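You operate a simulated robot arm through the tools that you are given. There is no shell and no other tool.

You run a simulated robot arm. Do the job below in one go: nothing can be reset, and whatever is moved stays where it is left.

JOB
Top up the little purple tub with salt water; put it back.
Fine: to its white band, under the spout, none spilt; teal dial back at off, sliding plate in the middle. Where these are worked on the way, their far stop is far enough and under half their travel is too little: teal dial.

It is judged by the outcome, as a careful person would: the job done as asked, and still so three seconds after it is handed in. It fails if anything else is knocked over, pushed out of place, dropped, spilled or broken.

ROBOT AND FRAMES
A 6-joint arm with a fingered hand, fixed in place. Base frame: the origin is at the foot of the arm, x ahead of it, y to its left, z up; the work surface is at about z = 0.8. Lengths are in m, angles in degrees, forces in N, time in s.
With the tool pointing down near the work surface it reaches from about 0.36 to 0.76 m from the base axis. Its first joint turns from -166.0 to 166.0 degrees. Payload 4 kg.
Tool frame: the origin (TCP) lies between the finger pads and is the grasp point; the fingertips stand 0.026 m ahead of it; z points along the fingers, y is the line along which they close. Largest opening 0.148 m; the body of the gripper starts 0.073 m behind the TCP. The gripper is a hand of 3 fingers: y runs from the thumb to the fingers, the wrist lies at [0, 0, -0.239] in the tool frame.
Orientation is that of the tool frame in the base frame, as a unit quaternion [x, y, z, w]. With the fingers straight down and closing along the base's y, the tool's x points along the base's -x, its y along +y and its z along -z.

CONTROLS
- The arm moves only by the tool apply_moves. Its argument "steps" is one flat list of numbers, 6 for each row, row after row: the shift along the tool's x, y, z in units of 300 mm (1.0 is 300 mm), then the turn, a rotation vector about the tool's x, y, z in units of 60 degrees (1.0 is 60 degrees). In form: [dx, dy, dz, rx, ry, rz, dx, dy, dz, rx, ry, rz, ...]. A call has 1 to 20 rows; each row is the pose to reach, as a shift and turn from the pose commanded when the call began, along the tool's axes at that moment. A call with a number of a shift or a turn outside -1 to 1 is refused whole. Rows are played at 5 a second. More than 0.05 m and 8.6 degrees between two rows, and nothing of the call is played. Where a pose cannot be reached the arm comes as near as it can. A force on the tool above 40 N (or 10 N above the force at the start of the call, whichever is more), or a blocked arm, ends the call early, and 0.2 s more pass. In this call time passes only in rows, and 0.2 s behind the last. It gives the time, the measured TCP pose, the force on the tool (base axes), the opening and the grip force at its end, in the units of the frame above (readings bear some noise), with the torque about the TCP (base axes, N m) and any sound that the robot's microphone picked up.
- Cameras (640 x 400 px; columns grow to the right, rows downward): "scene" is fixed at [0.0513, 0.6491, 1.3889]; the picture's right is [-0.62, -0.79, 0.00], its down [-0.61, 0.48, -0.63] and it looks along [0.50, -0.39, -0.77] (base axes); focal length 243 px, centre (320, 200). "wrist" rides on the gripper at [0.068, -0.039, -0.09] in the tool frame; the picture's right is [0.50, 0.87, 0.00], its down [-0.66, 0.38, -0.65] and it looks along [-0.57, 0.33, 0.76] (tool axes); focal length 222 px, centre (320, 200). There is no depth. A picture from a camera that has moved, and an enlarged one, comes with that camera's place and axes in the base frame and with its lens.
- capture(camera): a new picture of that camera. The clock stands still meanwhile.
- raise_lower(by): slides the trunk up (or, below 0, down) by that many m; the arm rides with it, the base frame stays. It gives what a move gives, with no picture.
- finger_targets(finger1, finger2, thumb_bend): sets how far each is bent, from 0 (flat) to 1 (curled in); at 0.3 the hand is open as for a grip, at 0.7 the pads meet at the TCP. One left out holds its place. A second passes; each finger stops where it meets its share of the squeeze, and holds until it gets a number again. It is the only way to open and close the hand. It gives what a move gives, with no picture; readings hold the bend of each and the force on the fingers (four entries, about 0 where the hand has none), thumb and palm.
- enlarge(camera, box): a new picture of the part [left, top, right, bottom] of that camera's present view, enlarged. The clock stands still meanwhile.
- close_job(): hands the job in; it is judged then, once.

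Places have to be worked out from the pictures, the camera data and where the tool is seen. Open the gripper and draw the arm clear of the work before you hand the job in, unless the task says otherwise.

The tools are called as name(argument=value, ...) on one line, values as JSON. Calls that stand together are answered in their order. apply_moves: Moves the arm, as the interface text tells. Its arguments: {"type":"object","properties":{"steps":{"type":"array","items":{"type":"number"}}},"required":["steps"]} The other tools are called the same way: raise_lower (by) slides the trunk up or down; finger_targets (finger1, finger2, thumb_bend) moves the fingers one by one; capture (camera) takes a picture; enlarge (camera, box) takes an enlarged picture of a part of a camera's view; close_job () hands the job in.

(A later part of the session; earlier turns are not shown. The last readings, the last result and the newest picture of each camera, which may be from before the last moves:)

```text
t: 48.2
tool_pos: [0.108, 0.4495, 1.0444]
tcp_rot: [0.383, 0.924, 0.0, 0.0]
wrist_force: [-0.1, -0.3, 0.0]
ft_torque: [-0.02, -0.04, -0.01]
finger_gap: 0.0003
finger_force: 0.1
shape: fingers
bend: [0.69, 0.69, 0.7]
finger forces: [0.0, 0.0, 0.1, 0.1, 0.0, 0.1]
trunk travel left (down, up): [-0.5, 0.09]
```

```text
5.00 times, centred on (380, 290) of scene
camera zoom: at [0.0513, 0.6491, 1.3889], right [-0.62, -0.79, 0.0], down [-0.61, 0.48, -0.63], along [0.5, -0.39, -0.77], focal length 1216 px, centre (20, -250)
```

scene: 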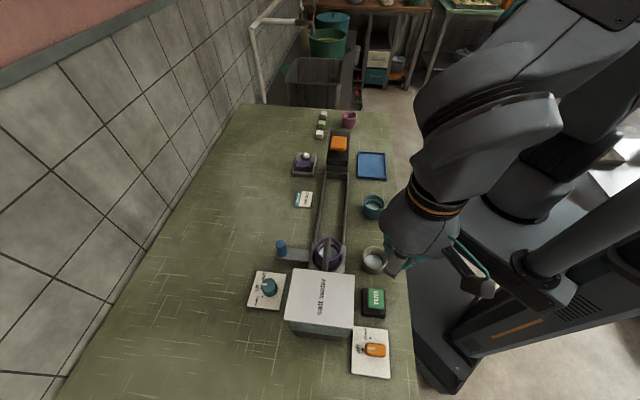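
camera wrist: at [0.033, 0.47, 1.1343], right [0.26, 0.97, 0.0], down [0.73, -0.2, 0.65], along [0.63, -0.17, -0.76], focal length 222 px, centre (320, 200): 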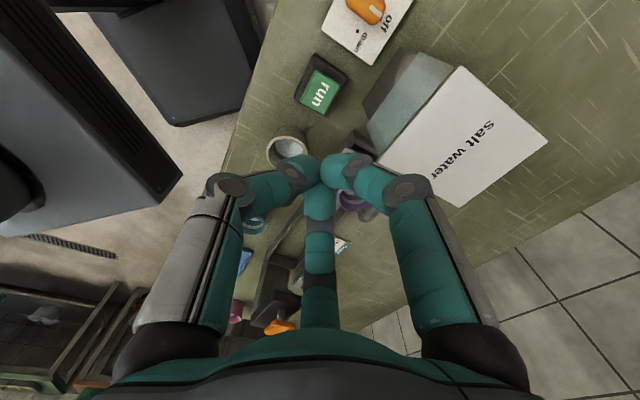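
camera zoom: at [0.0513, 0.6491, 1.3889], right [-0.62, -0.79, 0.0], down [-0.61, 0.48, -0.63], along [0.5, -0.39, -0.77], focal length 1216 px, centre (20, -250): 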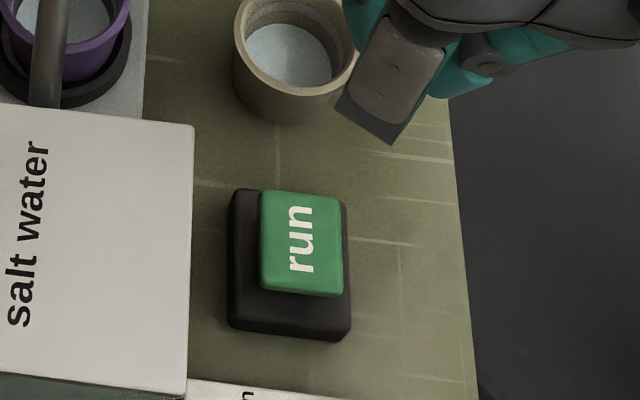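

Button centre ≈(0.107, 0.4505), top ≈0.85, which is right under the fingertips. I descend to just above it.

apply_moves(steps=[0, 0, 0.1, 0, 0, 0, 0, 0, 0.2, 0, 0, 0, 0, 0, 0.3, 0, 0, 0, 0, 0, 0.4, 0, 0, 0, 0, 0, 0.47, 0, 0, 0])

enlarge(camera="wrist", box=[220, 60, 420, 240])

enlarge(camera="scene", box=[335, 230, 435, 330])

```text
t: 49.4
tool_pos: [0.1078, 0.4493, 0.9044]
tcp_rot: [0.383, 0.924, -0.001, 0.0]
wrist_force: [0.4, 0.3, 0.5]
ft_torque: [0.01, 0.01, 0.02]
finger_gap: 0.0001
finger_force: 0.1
shape: fingers
bend: [0.69, 0.69, 0.7]
finger forces: [0.1, 0.0, 0.1, 0.1, 0.0, 0.0]
trunk travel left (down, up): [-0.5, 0.09]
```

```text
2.22 times, centred on (320, 150) of wrist
camera zoom: at [0.0326, 0.4701, 0.9938], right [0.26, 0.97, 0.0], down [0.73, -0.2, 0.65], along [0.63, -0.17, -0.76], focal length 494 px, centre (320, 311)
```

zoom: 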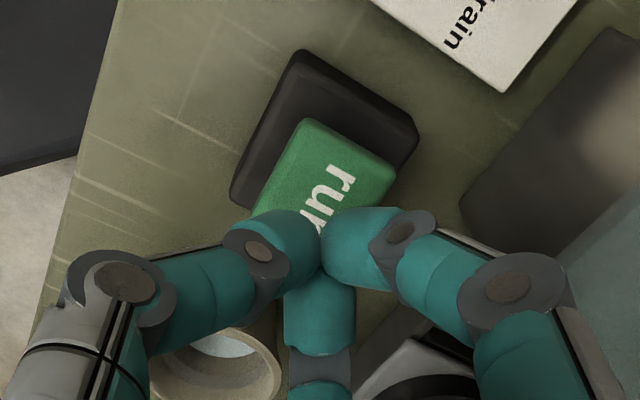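

```text
4.00 times, centred on (385, 280) of scene
camera zoom: at [0.0513, 0.6491, 1.3889], right [-0.62, -0.79, 0.0], down [-0.61, 0.48, -0.63], along [0.5, -0.39, -0.77], focal length 972 px, centre (60, -120)
```

zoom: 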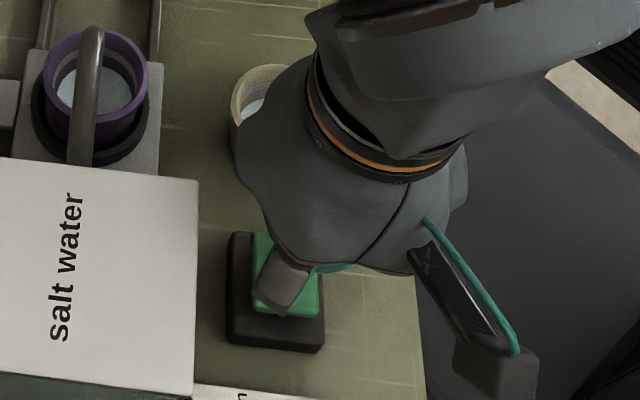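

The fingertips line up with the button. I press down slowly in small steps, watching force and sound.

apply_moves(steps=[0, 0, 0.015, 0, 0, 0, 0, 0, 0.03, 0, 0, 0, 0, 0, 0.045, 0, 0, 0, 0, 0, 0.06, 0, 0, 0, 0, 0, 0.07, 0, 0, 0])

enlarge(camera="scene", box=[300, 225, 400, 325])

```text
t: 50.6
tool_pos: [0.1076, 0.449, 0.8817]
tcp_rot: [0.383, 0.924, 0.001, 0.001]
wrist_force: [0.2, 0.0, -0.9]
ft_torque: [-0.03, -0.01, -0.01]
finger_gap: 0.0003
finger_force: 0.1
shape: fingers
bend: [0.69, 0.69, 0.7]
finger forces: [0.0, 0.0, 0.0, 0.0, 0.0, 0.1]
trunk travel left (down, up): [-0.5, 0.09]
```

```text
4.00 times, centred on (350, 275) of scene
camera zoom: at [0.0513, 0.6491, 1.3889], right [-0.62, -0.79, 0.0], down [-0.61, 0.48, -0.63], along [0.5, -0.39, -0.77], focal length 972 px, centre (200, -100)
```

zoom: 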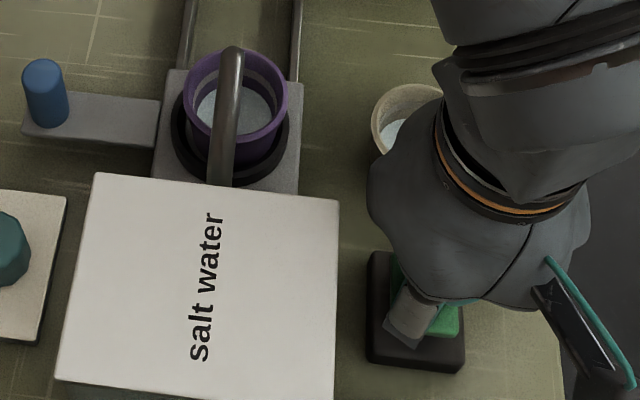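

No contact yet at z=0.882. I continue down in 2–3 mm steps.

apply_moves(steps=[0, 0, 0.01, 0, 0, 0, 0, 0, 0.02, 0, 0, 0, 0, 0, 0.03, 0, 0, 0, 0, 0, 0.038, 0, 0, 0])

enlarge(camera="scene", box=[300, 225, 400, 325])

```text
t: 51.6
tool_pos: [0.1084, 0.4486, 0.8703]
tcp_rot: [0.383, 0.924, -0.001, 0.0]
wrist_force: [0.1, -0.3, 0.6]
ft_torque: [0.02, -0.02, -0.01]
finger_gap: 0.0002
finger_force: 0.0
shape: fingers
bend: [0.69, 0.69, 0.7]
finger forces: [0.1, 0.1, 0.0, 0.1, 0.0, 0.0]
trunk travel left (down, up): [-0.5, 0.09]
```

```text
4.00 times, centred on (350, 275) of scene
camera zoom: at [0.0513, 0.6491, 1.3889], right [-0.62, -0.79, 0.0], down [-0.61, 0.48, -0.63], along [0.5, -0.39, -0.77], focal length 972 px, centre (200, -100)
```

zoom: 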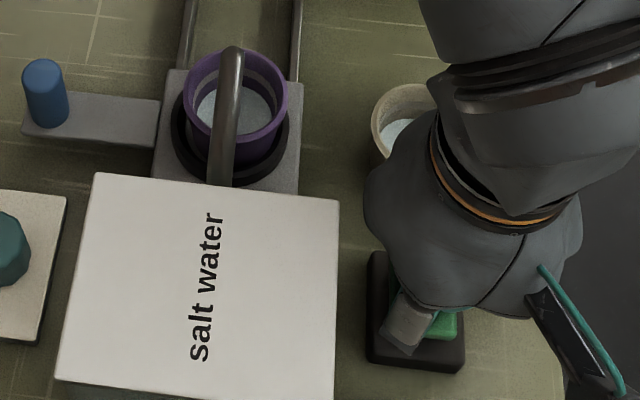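

Still no contact at 0.870. I keep going gently.

apply_moves(steps=[0, 0, 0.008, 0, 0, 0, 0, 0, 0.016, 0, 0, 0, 0, 0, 0.024, 0, 0, 0, 0, 0, 0.032, 0, 0, 0])

enlarge(camera="wrist", box=[220, 60, 420, 240])

enlarge(camera="scene", box=[300, 225, 400, 325])

```text
t: 52.6
tool_pos: [0.1083, 0.4489, 0.8621]
tcp_rot: [0.383, 0.924, 0.001, 0.0]
wrist_force: [0.0, -1.0, 14.4]
ft_torque: [-0.03, 0.04, 0.01]
finger_gap: 0.0001
finger_force: 8.5
shape: fingers
bend: [0.7, 0.7, 0.7]
finger forces: [5.2, 4.5, 0.1, 0.1, 6.8, 0.0]
trunk travel left (down, up): [-0.5, 0.09]
heard: click
```

```text
2.22 times, centred on (320, 150) of wrist
camera zoom: at [0.0334, 0.4699, 0.9523], right [0.26, 0.97, 0.0], down [0.73, -0.2, 0.65], along [0.63, -0.17, -0.76], focal length 494 px, centre (320, 311)
```

zoom: 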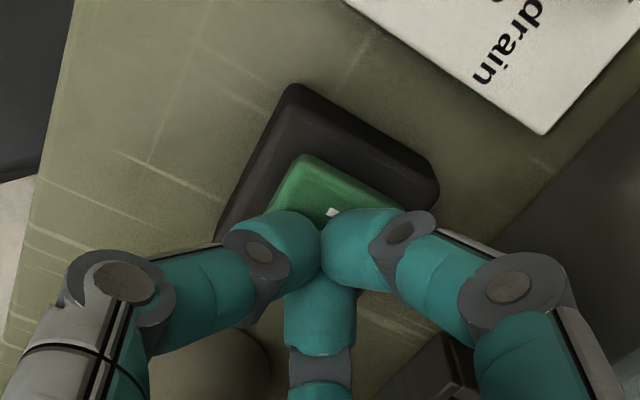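

```text
4.00 times, centred on (350, 275) of scene
camera zoom: at [0.0513, 0.6491, 1.3889], right [-0.62, -0.79, 0.0], down [-0.61, 0.48, -0.63], along [0.5, -0.39, -0.77], focal length 972 px, centre (200, -100)
```

zoom: 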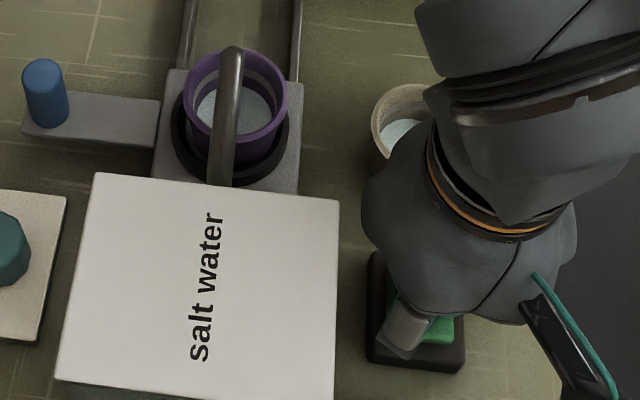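

The button clicked at about 14 N; with the dial off, nothing flows. I lift off and see whether the button springs back or stays down.

apply_moves(steps=[0, 0, -0.02, 0, 0, 0, 0, 0, -0.06, 0, 0, 0, 0, 0, -0.14, 0, 0, 0, 0, 0, -0.26, 0, 0, 0, 0, 0, -0.4, 0, 0, 0])

enlarge(camera="scene", box=[345, 250, 415, 330])

enlarge(camera="scene", box=[305, 230, 350, 275])

enlarge(camera="wrist", box=[220, 20, 420, 200])

```text
t: 53.8
tool_pos: [0.1076, 0.4513, 0.9817]
tcp_rot: [0.382, 0.924, 0.0, 0.001]
wrist_force: [-0.1, 0.4, -0.4]
ft_torque: [-0.01, -0.02, -0.03]
finger_gap: 0.0
finger_force: 0.1
shape: fingers
bend: [0.7, 0.7, 0.7]
finger forces: [0.1, 0.1, 0.0, 0.1, 0.0, 0.1]
trunk travel left (down, up): [-0.5, 0.09]
```

```text
5.00 times, centred on (380, 290) of scene
camera zoom: at [0.0513, 0.6491, 1.3889], right [-0.62, -0.79, 0.0], down [-0.61, 0.48, -0.63], along [0.5, -0.39, -0.77], focal length 1216 px, centre (20, -250)
```

zoom: 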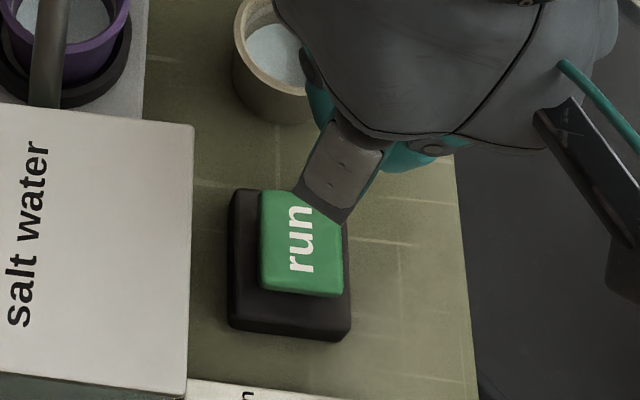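

```text
8.89 times, centred on (328, 252) of scene
camera zoom: at [0.0513, 0.6491, 1.3889], right [-0.62, -0.79, 0.0], down [-0.61, 0.48, -0.63], along [0.5, -0.39, -0.77], focal length 2161 px, centre (253, -267)
```

zoom: 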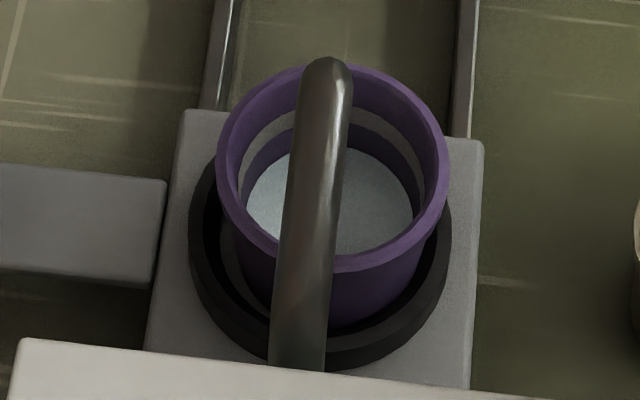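

```text
2.22 times, centred on (320, 110) of wrist
camera zoom: at [0.0328, 0.471, 1.0715], right [0.26, 0.97, 0.0], down [0.73, -0.2, 0.65], along [0.63, -0.17, -0.76], focal length 494 px, centre (320, 400)
```

zoom: 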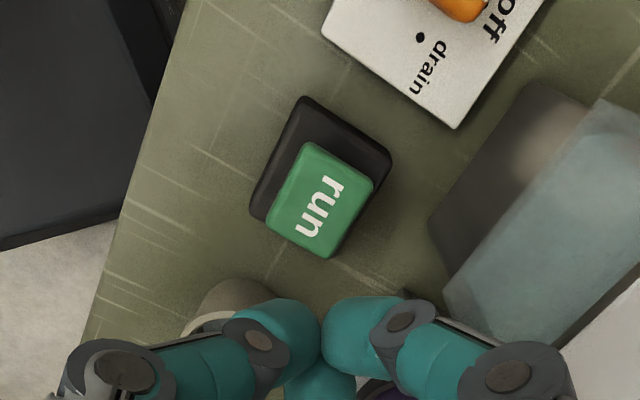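

The button sprang back and nothing flows with the dial off. I open the fingers partly and return over the tank to the dial to see whether it now delivers.

finger_targets(finger1=0.5, finger2=0.5, thumb_bend=0.5)

apply_moves(steps=[0, 0, -0.11, 0, 0, 0, 0, 0, -0.217, 0, 0, 0, -0.0015, 0.1, -0.217, 0, 0, 0.079, -0.003, 0.2, -0.217, 0, 0, 0.158, -0.0046, 0.3, -0.217, 0, 0, 0.237, -0.006, 0.4, -0.217, 0, 0, 0.316, -0.0077, 0.5, -0.217, 0, 0, 0.396, -0.009, 0.6, -0.217, 0, 0, 0.475, -0.0108, 0.7, -0.217, 0, 0, 0.554, -0.0123, 0.798, -0.217, 0, 0, 0.633])

capture(camera="wrist")

enlarge(camera="scene", box=[305, 230, 350, 275])

```text
t: 54.8
tool_pos: [0.1081, 0.449, 0.9815]
tcp_rot: [0.383, 0.924, 0.0, -0.001]
wrist_force: [0.3, 0.5, 1.0]
ft_torque: [-0.03, 0.0, -0.02]
finger_gap: 0.0616
finger_force: 0.1
shape: fingers
bend: [0.5, 0.5, 0.5]
finger forces: [0.0, 0.0, 0.1, 0.0, 0.1, 0.1]
trunk travel left (down, up): [-0.5, 0.09]
```

```text
t: 57.0
tool_pos: [0.2805, 0.6167, 1.0469]
tcp_rot: [0.663, 0.748, -0.001, 0.0]
wrist_force: [-0.1, -0.3, 0.1]
ft_torque: [-0.01, -0.01, 0.02]
finger_gap: 0.062
finger_force: 0.0
shape: fingers
bend: [0.5, 0.5, 0.5]
finger forces: [0.1, 0.0, 0.0, 0.1, 0.1, 0.1]
trunk travel left (down, up): [-0.5, 0.09]
```

```text
taken
camera wrist: at [0.234, 0.6791, 1.1361], right [0.8, 0.6, 0.0], down [0.46, -0.6, 0.65], along [0.39, -0.52, -0.76], focal length 222 px, centre (320, 200)
```

wrist: 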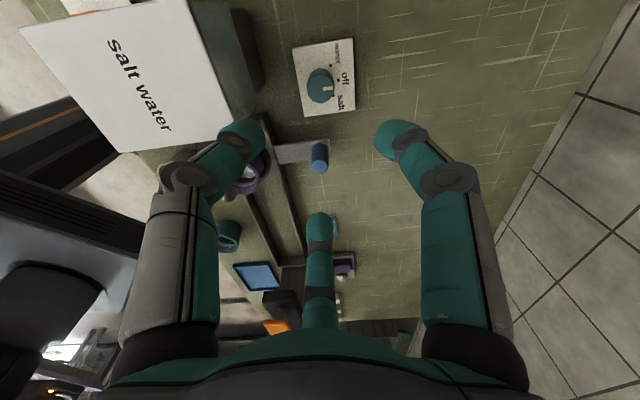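

```text
8.89 times, centred on (328, 252) of scene
camera zoom: at [0.0513, 0.6491, 1.3889], right [-0.62, -0.79, 0.0], down [-0.61, 0.48, -0.63], along [0.5, -0.39, -0.77], focal length 2161 px, centre (253, -267)
```

zoom: 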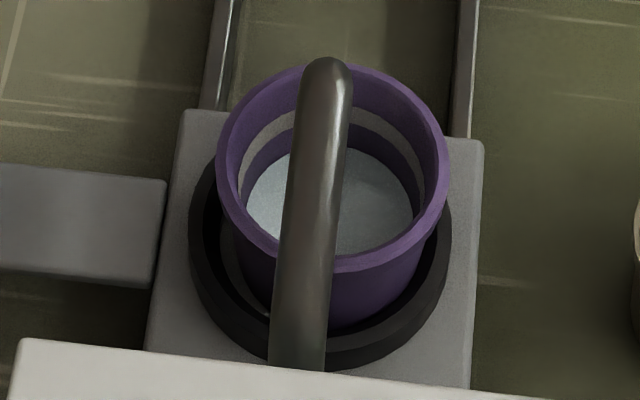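

Level unchanged. I descend to the dial at the same grip height as before (0.853) and close on it.

apply_moves(steps=[0, 0, 0.117, 0, 0, 0, 0, 0, 0.233, 0, 0, 0, 0, 0, 0.35, 0, 0, 0, 0, 0, 0.467, 0, 0, 0, 0, 0, 0.55, 0, 0, 0, 0, 0, 0.61, 0, 0, 0, 0, 0, 0.6465, 0, 0, 0])

finger_targets(finger1=0.7, finger2=0.7, thumb_bend=0.7)

enlarge(camera="wrist", box=[220, 50, 440, 250])

```text
t: 58.6
tool_pos: [0.2811, 0.6157, 0.8513]
tcp_rot: [0.662, 0.749, 0.0, 0.0]
wrist_force: [-0.7, 0.0, 0.5]
ft_torque: [-0.03, 0.01, 0.02]
finger_gap: 0.0619
finger_force: 0.0
shape: fingers
bend: [0.5, 0.5, 0.5]
finger forces: [0.0, 0.1, 0.1, 0.1, 0.0, 0.1]
trunk travel left (down, up): [-0.5, 0.09]
```

```text
t: 59.6
tool_pos: [0.2804, 0.6173, 0.8525]
tcp_rot: [0.663, 0.749, 0.0, -0.001]
wrist_force: [-4.3, -0.7, -3.1]
ft_torque: [-0.01, 0.09, -0.03]
finger_gap: 0.0251
finger_force: 12.3
shape: fingers
bend: [0.61, 0.63, 0.64]
finger forces: [7.4, 5.6, 0.0, 0.0, 11.3, 0.0]
trunk travel left (down, up): [-0.5, 0.09]
```

```text
2.00 times, centred on (330, 150) of wrist
camera zoom: at [0.2333, 0.6791, 0.9422], right [0.8, 0.6, 0.0], down [0.46, -0.6, 0.65], along [0.39, -0.52, -0.76], focal length 444 px, centre (300, 300)
```

zoom: 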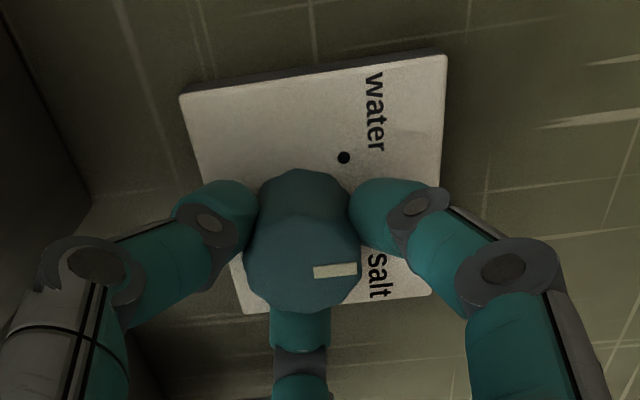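

Gripped again with the pointer at off. I turn 32° toward salt and look, then continue to the stop if needed.

apply_moves(steps=[0, 0, 0, 0, 0, 0.133, 0, 0, 0, 0, 0, 0.266, 0, 0, 0, 0, 0, 0.4, 0, 0, 0, 0, 0, 0.533])

enlarge(camera="scene", box=[305, 230, 350, 275])

```text
t: 60.6
tool_pos: [0.2807, 0.6158, 0.8527]
tcp_rot: [0.844, 0.536, 0.0, 0.0]
wrist_force: [-8.2, 1.6, -4.2]
ft_torque: [0.07, 0.22, 0.06]
finger_gap: 0.025
finger_force: 12.7
shape: fingers
bend: [0.62, 0.63, 0.63]
finger forces: [6.4, 5.3, 0.1, 0.1, 13.3, 0.1]
trunk travel left (down, up): [-0.5, 0.09]
```

```text
8.89 times, centred on (328, 252) of scene
camera zoom: at [0.0513, 0.6491, 1.3889], right [-0.62, -0.79, 0.0], down [-0.61, 0.48, -0.63], along [0.5, -0.39, -0.77], focal length 2161 px, centre (253, -267)
```

zoom: 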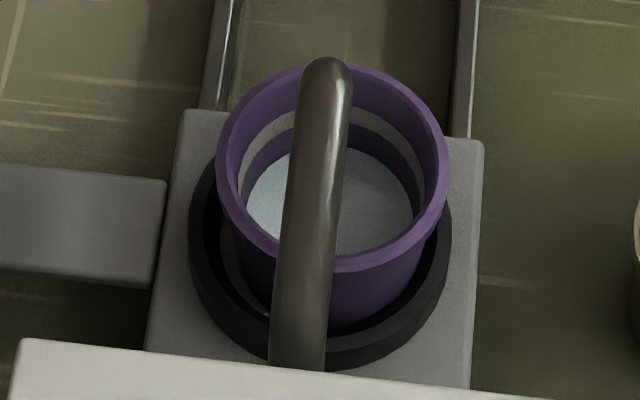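

No flow at 32°. I continue to about 53°.

apply_moves(steps=[0, 0, 0, 0, 0, 0.12, 0, 0, 0, 0, 0, 0.24, 0, 0, 0, 0, 0, 0.36])

enlarge(camera="scene", box=[305, 230, 350, 275])

enlarge(camera="wrist", box=[220, 50, 440, 250])

```text
t: 61.4
tool_pos: [0.2797, 0.6163, 0.8529]
tcp_rot: [0.929, 0.369, 0.0, 0.0]
wrist_force: [-10.8, 1.4, -5.4]
ft_torque: [0.07, 0.24, 0.11]
finger_gap: 0.025
finger_force: 12.8
shape: fingers
bend: [0.62, 0.63, 0.63]
finger forces: [6.2, 5.4, 0.0, 0.0, 14.7, 0.0]
trunk travel left (down, up): [-0.5, 0.09]
```

```text
8.89 times, centred on (328, 252) of scene
camera zoom: at [0.0513, 0.6491, 1.3889], right [-0.62, -0.79, 0.0], down [-0.61, 0.48, -0.63], along [0.5, -0.39, -0.77], focal length 2161 px, centre (253, -267)
```

zoom: 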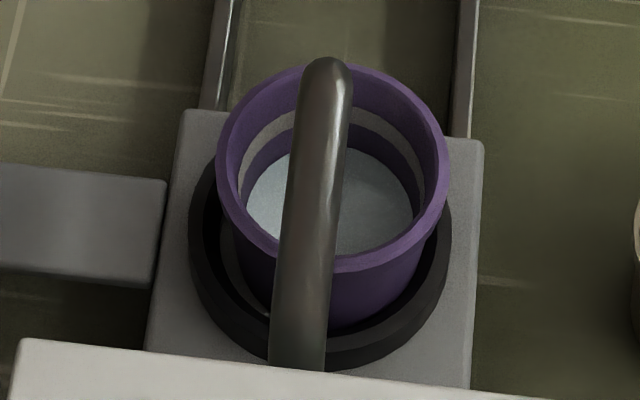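

```text
2.00 times, centred on (330, 150) of wrist
camera zoom: at [0.302, 0.6915, 0.9425], right [0.96, -0.29, 0.0], down [-0.22, -0.72, 0.65], along [-0.19, -0.63, -0.76], focal length 444 px, centre (300, 300)
```

zoom: 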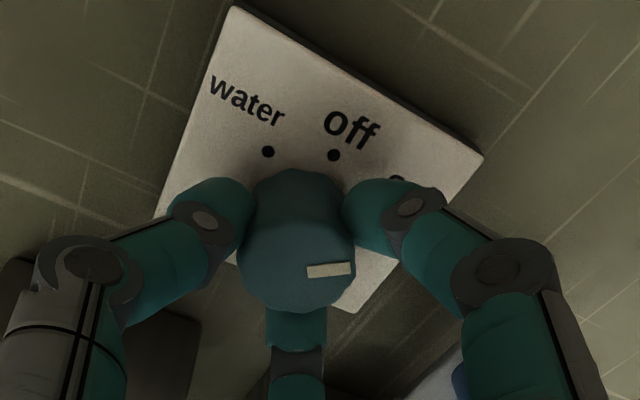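

Still nothing, so run must be pressed while the dial is on salt. I ease the twist, release the dial there, and go back to the button for a short, watched press.

apply_moves(steps=[0, 0, 0, 0, 0, -0.02])

finger_targets(finger1=0.5, finger2=0.5, thumb_bend=0.5)

enlarge(camera="wrist", box=[220, 50, 440, 250])

enlarge(camera="scene", box=[305, 230, 350, 275])

```text
t: 61.8
tool_pos: [0.2794, 0.6171, 0.8523]
tcp_rot: [0.925, 0.379, 0.0, 0.0]
wrist_force: [-11.1, 1.0, -3.8]
ft_torque: [0.05, 0.28, 0.06]
finger_gap: 0.0248
finger_force: 12.7
shape: fingers
bend: [0.62, 0.63, 0.63]
finger forces: [6.0, 5.8, 0.0, 0.0, 14.6, 0.1]
trunk travel left (down, up): [-0.5, 0.09]
```

```text
t: 62.8
tool_pos: [0.2811, 0.6157, 0.8534]
tcp_rot: [0.925, 0.379, 0.0, 0.0]
wrist_force: [0.0, -1.4, 0.3]
ft_torque: [-0.02, -0.02, 0.0]
finger_gap: 0.0616
finger_force: 0.0
shape: fingers
bend: [0.5, 0.5, 0.5]
finger forces: [0.1, 0.0, 0.0, 0.0, 0.0, 0.0]
trunk travel left (down, up): [-0.5, 0.09]
```

```text
2.00 times, centred on (330, 150) of wrist
camera zoom: at [0.3014, 0.6917, 0.9425], right [0.96, -0.27, 0.0], down [-0.2, -0.73, 0.65], along [-0.17, -0.63, -0.76], focal length 444 px, centre (300, 300)
```

zoom: 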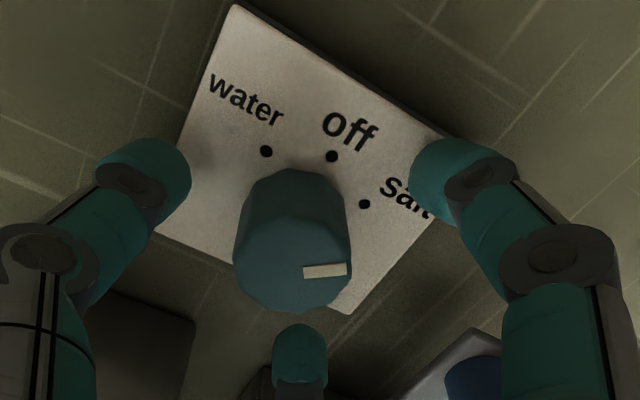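

```text
8.89 times, centred on (328, 252) of scene
camera zoom: at [0.0513, 0.6491, 1.3889], right [-0.62, -0.79, 0.0], down [-0.61, 0.48, -0.63], along [0.5, -0.39, -0.77], focal length 2161 px, centre (253, -267)
```

zoom: 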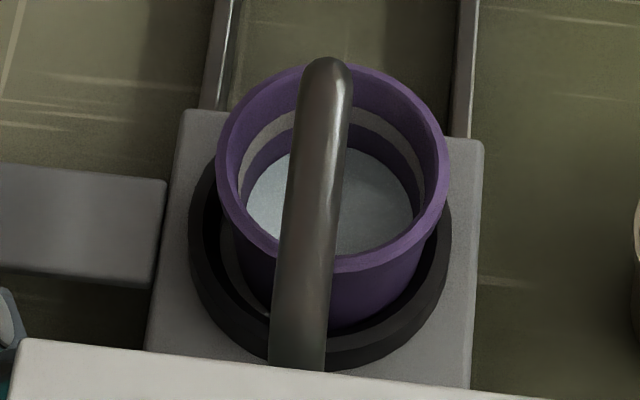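

The dial stays at salt (at its stop just past the mark). I raise over the tank and return to the run button in two moves.

apply_moves(steps=[0, 0, -0.12, 0, 0, 0, 0, 0, -0.28, 0, 0, 0, 0, 0, -0.44, 0, 0, 0, 0, 0, -0.58, 0, 0, 0, 0, 0, -0.65, 0, 0, 0, -0.1, 0, -0.65, 0, 0, -0.11, -0.2, 0, -0.65, 0, 0, -0.22, -0.3, 0, -0.65, 0, 0, -0.33, -0.4, 0, -0.65, 0, 0, -0.44, -0.5, 0, -0.65, 0, 0, -0.55, -0.6, 0, -0.65, 0, 0, -0.66, -0.7, 0, -0.65, 0, 0, -0.77, -0.8, 0, -0.65, 0, 0, -0.88])

apply_moves(steps=[0, 0, 0, 0, 0, -0.125, 0, 0, 0, 0, 0, -0.25, 0, 0, 0, 0, 0, -0.376, 0, 0, 0, 0, 0, -0.5, 0, 0, 0, 0, 0, -0.627])

finger_targets(finger1=0.7, finger2=0.7, thumb_bend=0.7)

capture(camera="wrist")

capture(camera="scene")

```text
t: 65.6
tool_pos: [0.1086, 0.4471, 1.0476]
tcp_rot: [0.659, 0.752, 0.0, -0.001]
wrist_force: [-0.3, 0.0, -0.5]
ft_torque: [0.0, 0.02, 0.04]
finger_gap: 0.0617
finger_force: 0.0
shape: fingers
bend: [0.5, 0.5, 0.5]
finger forces: [0.1, 0.0, 0.0, 0.0, 0.1, 0.0]
trunk travel left (down, up): [-0.5, 0.09]
```

```text
t: 66.8
tool_pos: [0.1095, 0.447, 1.0474]
tcp_rot: [0.381, 0.925, 0.0, 0.0]
wrist_force: [-0.2, -0.4, -0.3]
ft_torque: [0.03, 0.01, 0.02]
finger_gap: 0.0617
finger_force: 0.2
shape: fingers
bend: [0.5, 0.5, 0.5]
finger forces: [0.0, 0.0, 0.1, 0.0, 0.0, 0.1]
trunk travel left (down, up): [-0.5, 0.09]
```

```text
t: 67.8
tool_pos: [0.1093, 0.447, 1.0476]
tcp_rot: [0.382, 0.924, 0.0, 0.0]
wrist_force: [0.1, 0.6, 0.5]
ft_torque: [-0.02, -0.02, -0.01]
finger_gap: 0.0
finger_force: 0.2
shape: fingers
bend: [0.69, 0.69, 0.7]
finger forces: [0.0, 0.0, 0.0, 0.0, 0.0, 0.0]
trunk travel left (down, up): [-0.5, 0.09]
```

```text
taken
camera wrist: at [0.0344, 0.4679, 1.1378], right [0.26, 0.97, 0.0], down [0.73, -0.2, 0.65], along [0.63, -0.17, -0.76], focal length 222 px, centre (320, 200)
```

wrist: 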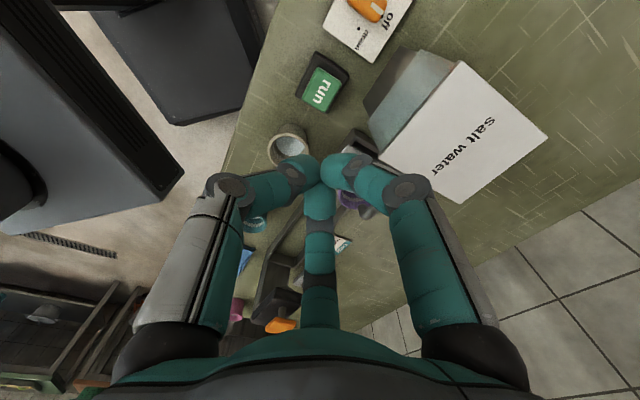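

```text
taken
```

scene: 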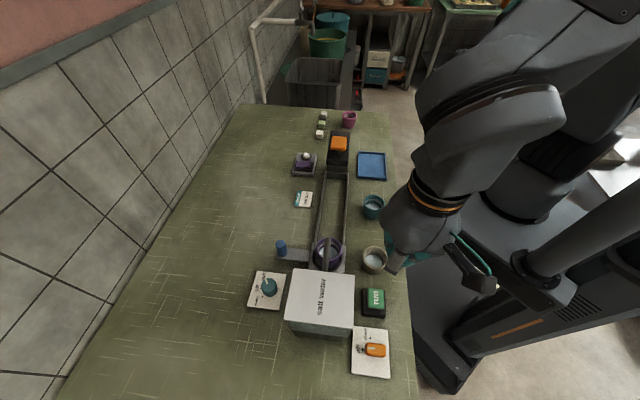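

I align 2.5 mm and descend to z≈0.873, just above the button's contact height.

apply_moves(steps=[0.004, 0.0005, 0.12, 0, 0, 0, 0.008, 0.001, 0.24, 0, 0, 0, 0.008, 0.001, 0.36, 0, 0, 0, 0.008, 0.001, 0.46, 0, 0, 0, 0.008, 0.001, 0.54, 0, 0, 0, 0.008, 0.001, 0.582, 0, 0, 0])

enlarge(camera="scene", box=[300, 225, 400, 325])

```text
t: 69.2
tool_pos: [0.1084, 0.4491, 0.873]
tcp_rot: [0.382, 0.924, 0.0, 0.0]
wrist_force: [-0.8, -0.4, -0.3]
ft_torque: [0.01, -0.03, -0.01]
finger_gap: 0.0004
finger_force: 0.0
shape: fingers
bend: [0.69, 0.69, 0.7]
finger forces: [0.1, 0.0, 0.0, 0.1, 0.0, 0.0]
trunk travel left (down, up): [-0.5, 0.09]
```

```text
4.00 times, centred on (350, 275) of scene
camera zoom: at [0.0513, 0.6491, 1.3889], right [-0.62, -0.79, 0.0], down [-0.61, 0.48, -0.63], along [0.5, -0.39, -0.77], focal length 972 px, centre (200, -100)
```

zoom: 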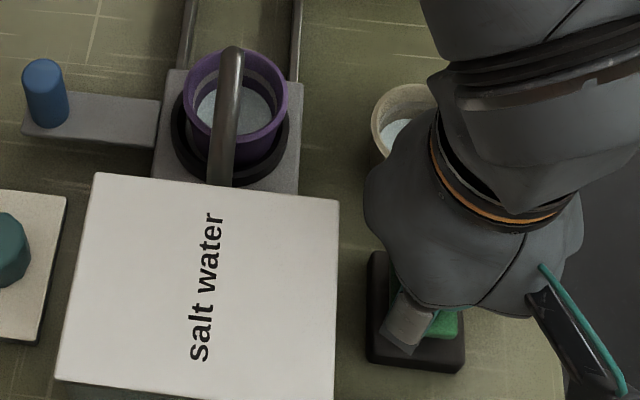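

Now a short press with the dial on salt; pictures freeze the clock, so I can decide straight after the click.

apply_moves(steps=[0, 0, 0.022, 0, 0, 0, 0, 0, 0.041, 0, 0, 0])

enlarge(camera="scene", box=[305, 230, 350, 275])

```text
t: 69.8
tool_pos: [0.1088, 0.4494, 0.8617]
tcp_rot: [0.383, 0.924, 0.001, 0.0]
wrist_force: [0.8, 0.2, 13.8]
ft_torque: [0.02, 0.0, -0.03]
finger_gap: 0.0
finger_force: 8.5
shape: fingers
bend: [0.7, 0.7, 0.7]
finger forces: [5.6, 5.3, 0.0, 0.0, 5.5, 0.1]
trunk travel left (down, up): [-0.5, 0.09]
heard: click
```

```text
8.89 times, centred on (328, 252) of scene
camera zoom: at [0.0513, 0.6491, 1.3889], right [-0.62, -0.79, 0.0], down [-0.61, 0.48, -0.63], along [0.5, -0.39, -0.77], focal length 2161 px, centre (253, -267)
```

zoom: 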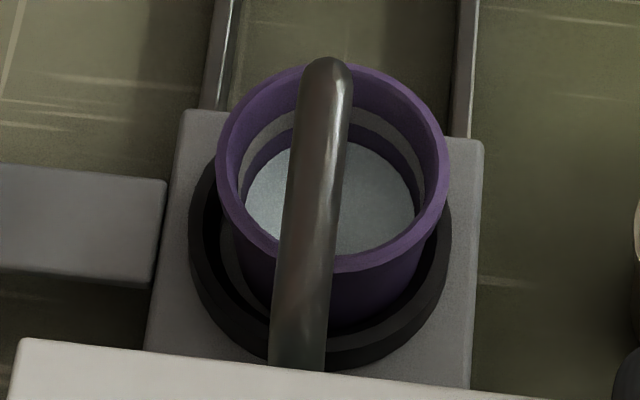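

The level has risen slightly, so salt water is flowing while run is pressed. I release right away to see whether it stops.

apply_moves(steps=[0, 0, -0.05, 0, 0, 0])

enlarge(camera="scene", box=[305, 230, 350, 275])

```text
t: 70.2
tool_pos: [0.1075, 0.4498, 0.8767]
tcp_rot: [0.382, 0.924, 0.0, 0.0]
wrist_force: [1.0, 0.0, 0.3]
ft_torque: [0.01, -0.03, 0.04]
finger_gap: 0.0
finger_force: 0.0
shape: fingers
bend: [0.7, 0.7, 0.7]
finger forces: [0.0, 0.0, 0.0, 0.0, 0.1, 0.0]
trunk travel left (down, up): [-0.5, 0.09]
```

```text
8.89 times, centred on (328, 252) of scene
camera zoom: at [0.0513, 0.6491, 1.3889], right [-0.62, -0.79, 0.0], down [-0.61, 0.48, -0.63], along [0.5, -0.39, -0.77], focal length 2161 px, centre (253, -267)
```

zoom: 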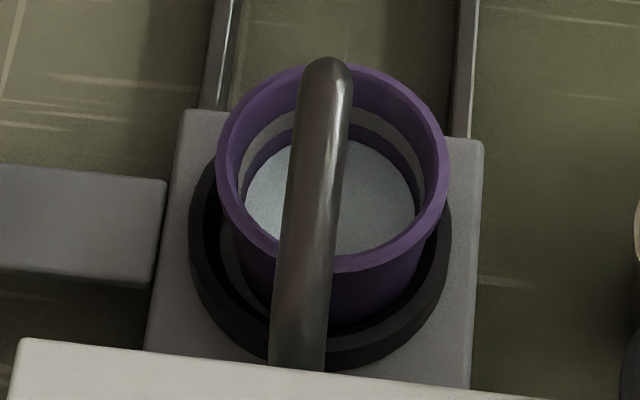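

A tiny further rise. I hold for a moment with the button free to confirm the flow has stopped.

apply_moves(steps=[0, 0, 0, 0, 0, 0])

enlarge(camera="scene", box=[305, 230, 350, 275])

enlarge(camera="scene", box=[318, 236, 340, 256])

```text
t: 70.6
tool_pos: [0.1085, 0.4495, 0.8761]
tcp_rot: [0.383, 0.924, 0.0, 0.0]
wrist_force: [0.1, -0.1, -0.3]
ft_torque: [-0.03, 0.02, 0.0]
finger_gap: 0.0
finger_force: 0.0
shape: fingers
bend: [0.7, 0.7, 0.7]
finger forces: [0.1, 0.0, 0.0, 0.0, 0.0, 0.1]
trunk travel left (down, up): [-0.5, 0.09]
```

```text
8.89 times, centred on (328, 252) of scene
camera zoom: at [0.0513, 0.6491, 1.3889], right [-0.62, -0.79, 0.0], down [-0.61, 0.48, -0.63], along [0.5, -0.39, -0.77], focal length 2161 px, centre (253, -267)
```

zoom: 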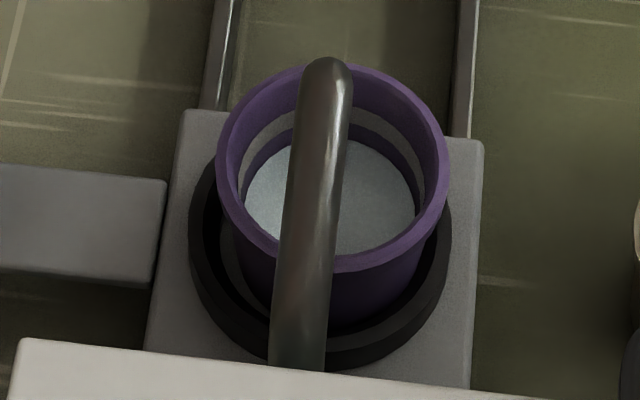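

```text
16.00 times, centred on (329, 246) of scene
camera zoom: at [0.0513, 0.6491, 1.3889], right [-0.62, -0.79, 0.0], down [-0.61, 0.48, -0.63], along [0.5, -0.39, -0.77], focal length 3890 px, centre (176, -536)
```

zoom: 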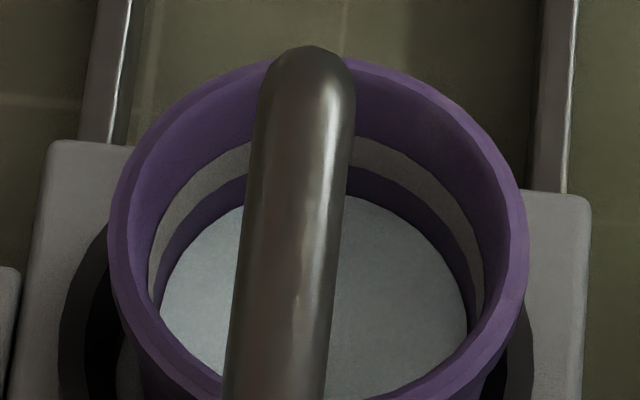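

The flow stops when the button is let go, so it is hold-to-run. The surface still needs about 29 px (this zoom) to reach the band's lower edge and ~45 px to its middle; I give a measured press of about half a second.

apply_moves(steps=[0, 0, 0.03, 0, 0, 0, 0, 0, 0.05, 0, 0, 0, 0, 0, 0.05, 0, 0, 0, 0, 0, 0.05, 0, 0, 0, 0, 0, 0, 0, 0, 0])

enlarge(camera="scene", box=[318, 236, 340, 256])

```text
t: 71.8
tool_pos: [0.1087, 0.4481, 0.8752]
tcp_rot: [0.382, 0.924, 0.0, 0.0]
wrist_force: [0.0, -0.6, 0.5]
ft_torque: [0.0, -0.01, 0.02]
finger_gap: 0.0
finger_force: 0.0
shape: fingers
bend: [0.7, 0.7, 0.7]
finger forces: [0.1, 0.1, 0.0, 0.0, 0.1, 0.1]
trunk travel left (down, up): [-0.5, 0.09]
heard: click
```

```text
16.00 times, centred on (329, 246) of scene
camera zoom: at [0.0513, 0.6491, 1.3889], right [-0.62, -0.79, 0.0], down [-0.61, 0.48, -0.63], along [0.5, -0.39, -0.77], focal length 3890 px, centre (176, -536)
```

zoom: 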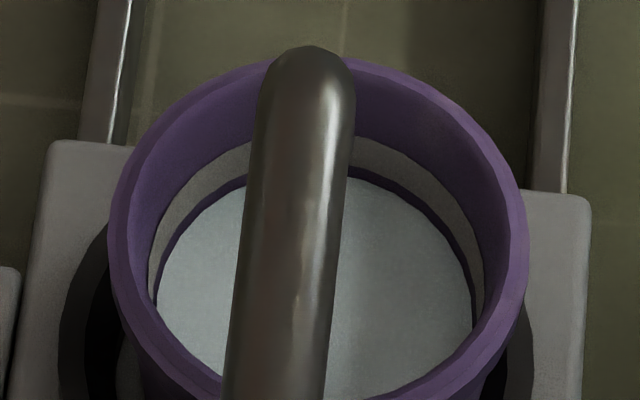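

Surface now ~12 px below the band's lower edge and ~28 px below its middle; that press gave ~17 px. I repeat the same press.

apply_moves(steps=[0, 0, 0.03, 0, 0, 0, 0, 0, 0.05, 0, 0, 0, 0, 0, 0.05, 0, 0, 0, 0, 0, 0.05, 0, 0, 0, 0, 0, 0, 0, 0, 0])

enlarge(camera="scene", box=[318, 236, 340, 256])

```text
t: 73.0
tool_pos: [0.1074, 0.4487, 0.8754]
tcp_rot: [0.382, 0.924, -0.001, 0.0]
wrist_force: [0.7, -0.1, 0.7]
ft_torque: [0.01, -0.01, -0.02]
finger_gap: 0.0003
finger_force: 0.1
shape: fingers
bend: [0.7, 0.7, 0.7]
finger forces: [0.0, 0.1, 0.1, 0.0, 0.1, 0.0]
trunk travel left (down, up): [-0.5, 0.09]
heard: click
```

```text
16.00 times, centred on (329, 246) of scene
camera zoom: at [0.0513, 0.6491, 1.3889], right [-0.62, -0.79, 0.0], down [-0.61, 0.48, -0.63], along [0.5, -0.39, -0.77], focal length 3890 px, centre (176, -536)
```

zoom: 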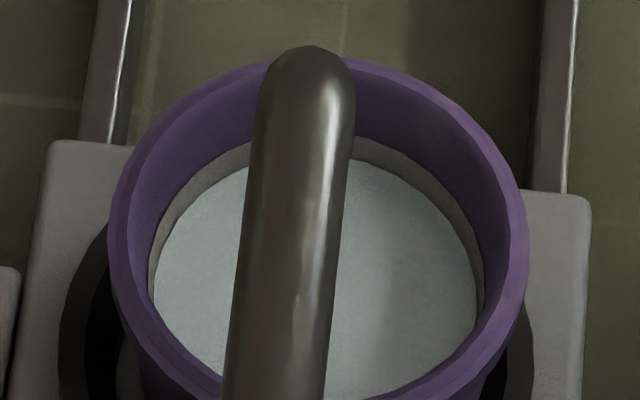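

The surface is now inside the band near its lower edge (~162 px; middle ≈152). One slightly shorter press should bring it to the middle.

apply_moves(steps=[0, 0, 0.03, 0, 0, 0, 0, 0, 0.05, 0, 0, 0, 0, 0, 0.05, 0, 0, 0, 0, 0, 0, 0, 0, 0])

enlarge(camera="scene", box=[318, 236, 340, 256])

```text
t: 74.0
tool_pos: [0.1093, 0.4495, 0.8753]
tcp_rot: [0.382, 0.924, 0.0, 0.0]
wrist_force: [-0.2, 0.2, -0.8]
ft_torque: [-0.03, 0.01, -0.01]
finger_gap: 0.0
finger_force: 0.1
shape: fingers
bend: [0.7, 0.7, 0.7]
finger forces: [0.0, 0.1, 0.0, 0.0, 0.0, 0.0]
trunk travel left (down, up): [-0.5, 0.09]
heard: click
```

```text
16.00 times, centred on (329, 246) of scene
camera zoom: at [0.0513, 0.6491, 1.3889], right [-0.62, -0.79, 0.0], down [-0.61, 0.48, -0.63], along [0.5, -0.39, -0.77], focal length 3890 px, centre (176, -536)
```

zoom: 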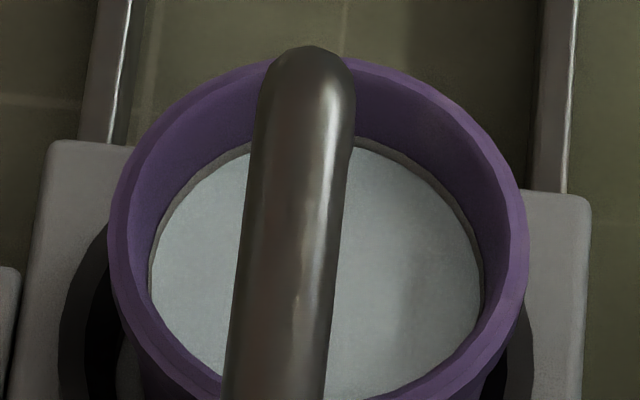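

The surface sits a little above the middle of the white band, so filling is done. I raise off the button, open the fingers and return over the tank toward the dial, turning the hand for the reverse twist.

apply_moves(steps=[0, 0, -0.1, 0, 0, 0, 0, 0, -0.24, 0, 0, 0, 0, 0, -0.4, 0, 0, 0, 0, 0, -0.52, 0, 0, 0, 0, 0, -0.58, 0, 0, 0, -0.0003, 0.1, -0.58, 0, 0, 0.11, -0.0006, 0.2, -0.58, 0, 0, 0.22, -0.0009, 0.3, -0.58, 0, 0, 0.33, -0.0012, 0.4, -0.58, 0, 0, 0.44, -0.0015, 0.5, -0.58, 0, 0, 0.55, -0.0018, 0.6, -0.58, 0, 0, 0.66, -0.0021, 0.7, -0.58, 0, 0, 0.77, -0.0024, 0.799, -0.58, 0, 0, 0.88])

finger_targets(finger1=0.5, finger2=0.5, thumb_bend=0.5)

apply_moves(steps=[0, 0, 0, 0, 0, 0.12, 0, 0, 0, 0, 0, 0.24, 0, 0, 0, 0, 0, 0.36, 0, 0, 0, 0, 0, 0.48, 0, 0, 0, 0, 0, 0.6])

capture(camera="wrist")

capture(camera="scene")

```text
t: 76.8
tool_pos: [0.2789, 0.6195, 1.0507]
tcp_rot: [0.754, 0.657, -0.001, 0.0]
wrist_force: [-0.3, -0.3, -0.5]
ft_torque: [-0.03, -0.01, -0.02]
finger_gap: 0.0001
finger_force: 0.1
shape: fingers
bend: [0.7, 0.7, 0.7]
finger forces: [0.0, 0.0, 0.1, 0.1, 0.0, 0.1]
trunk travel left (down, up): [-0.5, 0.09]
```

```text
t: 77.8
tool_pos: [0.2774, 0.6191, 1.0517]
tcp_rot: [0.753, 0.658, 0.001, 0.001]
wrist_force: [0.6, -0.3, -0.1]
ft_torque: [0.03, 0.01, 0.02]
finger_gap: 0.0614
finger_force: 0.3
shape: fingers
bend: [0.5, 0.5, 0.5]
finger forces: [0.0, 0.0, 0.0, 0.1, 0.1, 0.1]
trunk travel left (down, up): [-0.5, 0.09]
```

```text
t: 79.0
tool_pos: [0.2779, 0.6179, 1.0497]
tcp_rot: [0.92, 0.391, 0.001, -0.001]
wrist_force: [0.4, 0.0, 0.4]
ft_torque: [-0.02, 0.0, 0.0]
finger_gap: 0.0615
finger_force: 0.1
shape: fingers
bend: [0.5, 0.5, 0.5]
finger forces: [0.1, 0.0, 0.1, 0.0, 0.0, 0.1]
trunk travel left (down, up): [-0.5, 0.09]
```

```text
taken
camera wrist: at [0.297, 0.6949, 1.1402], right [0.97, -0.24, 0.0], down [-0.18, -0.73, 0.65], along [-0.16, -0.63, -0.76], focal length 222 px, centre (320, 200)
```

wrist: 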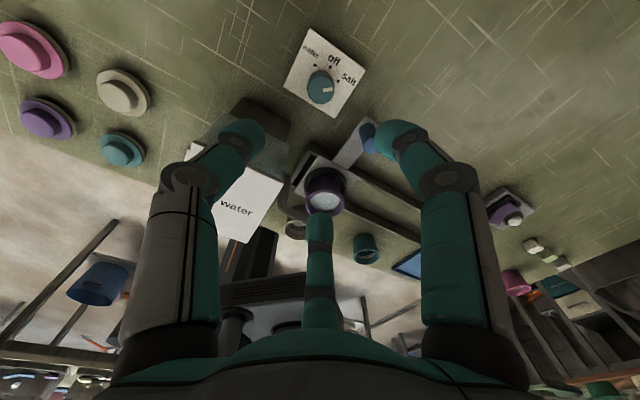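

```text
taken
```

scene: 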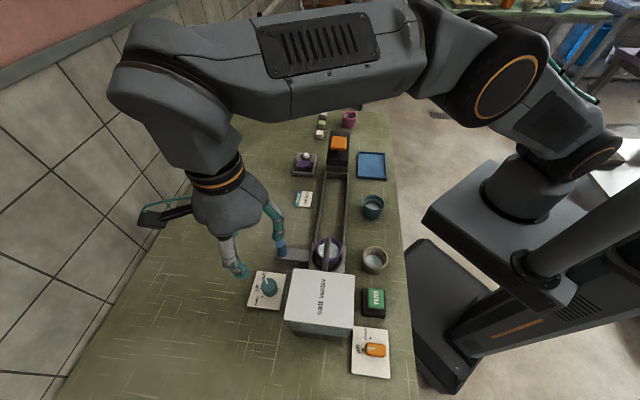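

Everything is in place and the level holds. I descend to the dial at grip height and close on it.

apply_moves(steps=[0, 0, 0.117, 0, 0, 0, 0, 0, 0.233, 0, 0, 0, 0, 0, 0.35, 0, 0, 0, 0, 0, 0.467, 0, 0, 0, 0, 0, 0.55, 0, 0, 0, 0, 0, 0.62, 0, 0, 0, 0, 0, 0.6557, 0, 0, 0])

enlarge(camera="wrist", box=[220, 50, 440, 250])

finger_targets(finger1=0.7, finger2=0.7, thumb_bend=0.7)

enlarge(camera="wrist", box=[220, 50, 440, 250])

```text
t: 80.6
tool_pos: [0.2779, 0.6182, 0.8519]
tcp_rot: [0.92, 0.393, 0.0, 0.0]
wrist_force: [0.4, 0.8, -0.3]
ft_torque: [0.01, 0.02, 0.0]
finger_gap: 0.0617
finger_force: 0.0
shape: fingers
bend: [0.5, 0.5, 0.5]
finger forces: [0.1, 0.1, 0.1, 0.0, 0.0, 0.0]
trunk travel left (down, up): [-0.5, 0.09]
```

```text
2.00 times, centred on (330, 150) of wrist
camera zoom: at [0.2964, 0.6946, 0.9424], right [0.97, -0.24, 0.0], down [-0.18, -0.73, 0.65], along [-0.16, -0.64, -0.76], focal length 444 px, centre (300, 300)
```

zoom: 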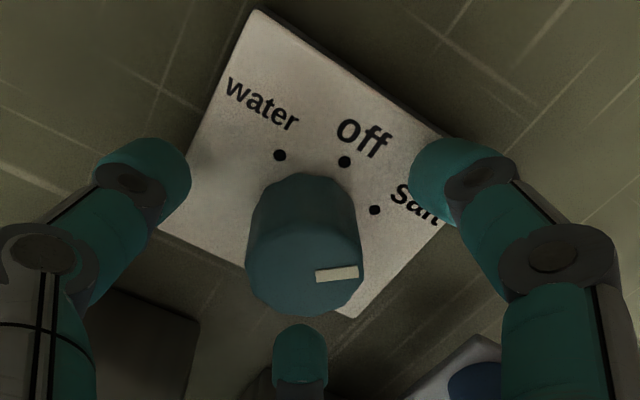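

```text
t: 81.6
tool_pos: [0.2775, 0.618, 0.8527]
tcp_rot: [0.92, 0.393, 0.001, 0.0]
wrist_force: [-1.1, 1.4, -1.9]
ft_torque: [0.03, 0.04, 0.02]
finger_gap: 0.0238
finger_force: 11.8
shape: fingers
bend: [0.61, 0.62, 0.64]
finger forces: [7.3, 6.5, 0.0, 0.0, 9.6, 0.1]
trunk travel left (down, up): [-0.5, 0.09]
```

```text
2.00 times, centred on (330, 150) of wrist
camera zoom: at [0.2962, 0.6949, 0.9426], right [0.97, -0.24, 0.0], down [-0.18, -0.73, 0.65], along [-0.16, -0.64, -0.76], focal length 444 px, centre (300, 300)
```

zoom: 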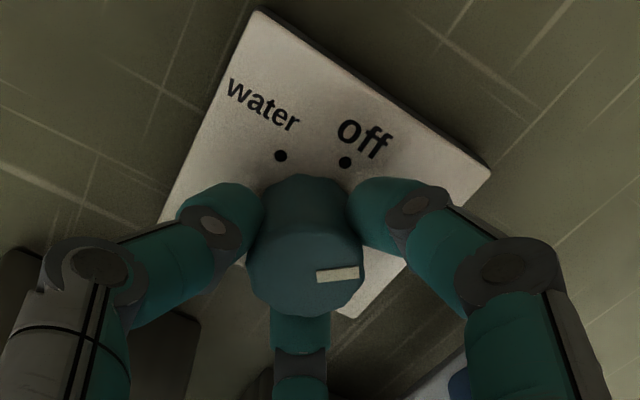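

Gripped, with the pointer in the same attitude in the hand as when it stood at off with the hand at its earlier heading. I turn back 50.8° to that heading.

apply_moves(steps=[0, 0, 0, 0, 0, -0.121, 0, 0, 0, 0, 0, -0.242, 0, 0, 0, 0, 0, -0.363, 0, 0, 0, 0, 0, -0.484, 0, 0, 0, 0, 0, -0.605, 0, 0, 0, 0, 0, -0.726, 0, 0, 0, 0, 0, -0.847])

enlarge(camera="wrist", box=[220, 50, 440, 250])

```text
t: 83.2
tool_pos: [0.2777, 0.6174, 0.8532]
tcp_rot: [0.661, 0.75, -0.001, 0.0]
wrist_force: [-1.0, -3.3, -5.4]
ft_torque: [-0.13, 0.01, 0.01]
finger_gap: 0.0236
finger_force: 11.7
shape: fingers
bend: [0.62, 0.62, 0.64]
finger forces: [6.5, 7.9, 0.0, 0.0, 9.2, 0.1]
trunk travel left (down, up): [-0.5, 0.09]
```

```text
2.00 times, centred on (330, 150) of wrist
camera zoom: at [0.2311, 0.681, 0.9429], right [0.8, 0.6, 0.0], down [0.46, -0.6, 0.65], along [0.39, -0.52, -0.76], focal length 444 px, centre (300, 300)
```

zoom: 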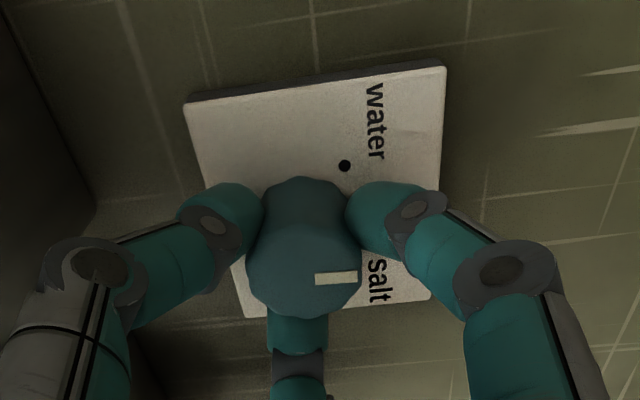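

Let me zoom closer to judge the pointer's alignment against the card's edge and the off mark.

enlarge(camera="wrist", box=[290, 140, 370, 220])

enlarge(camera="scene", box=[240, 260, 300, 320])

```text
5.00 times, centred on (330, 180) of wrist
camera zoom: at [0.2311, 0.681, 0.9429], right [0.8, 0.6, 0.0], down [0.46, -0.6, 0.65], along [0.39, -0.52, -0.76], focal length 1111 px, centre (270, 300)
```

zoom: 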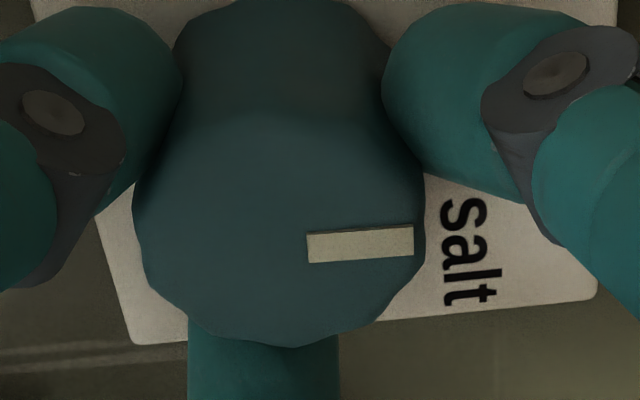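

```text
6.67 times, centred on (270, 290) of scene
camera zoom: at [0.0513, 0.6491, 1.3889], right [-0.62, -0.79, 0.0], down [-0.61, 0.48, -0.63], along [0.5, -0.39, -0.77], focal length 1621 px, centre (653, -400)
```

zoom: 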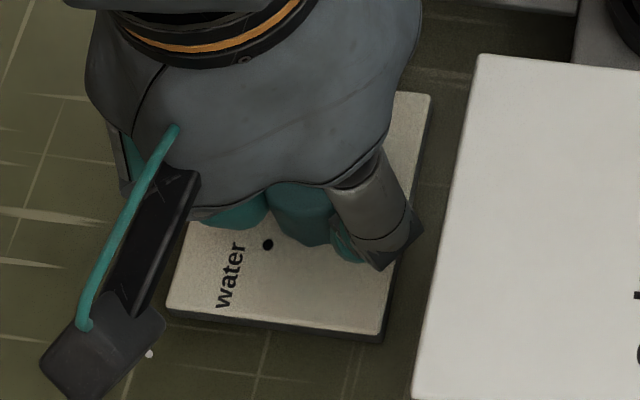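

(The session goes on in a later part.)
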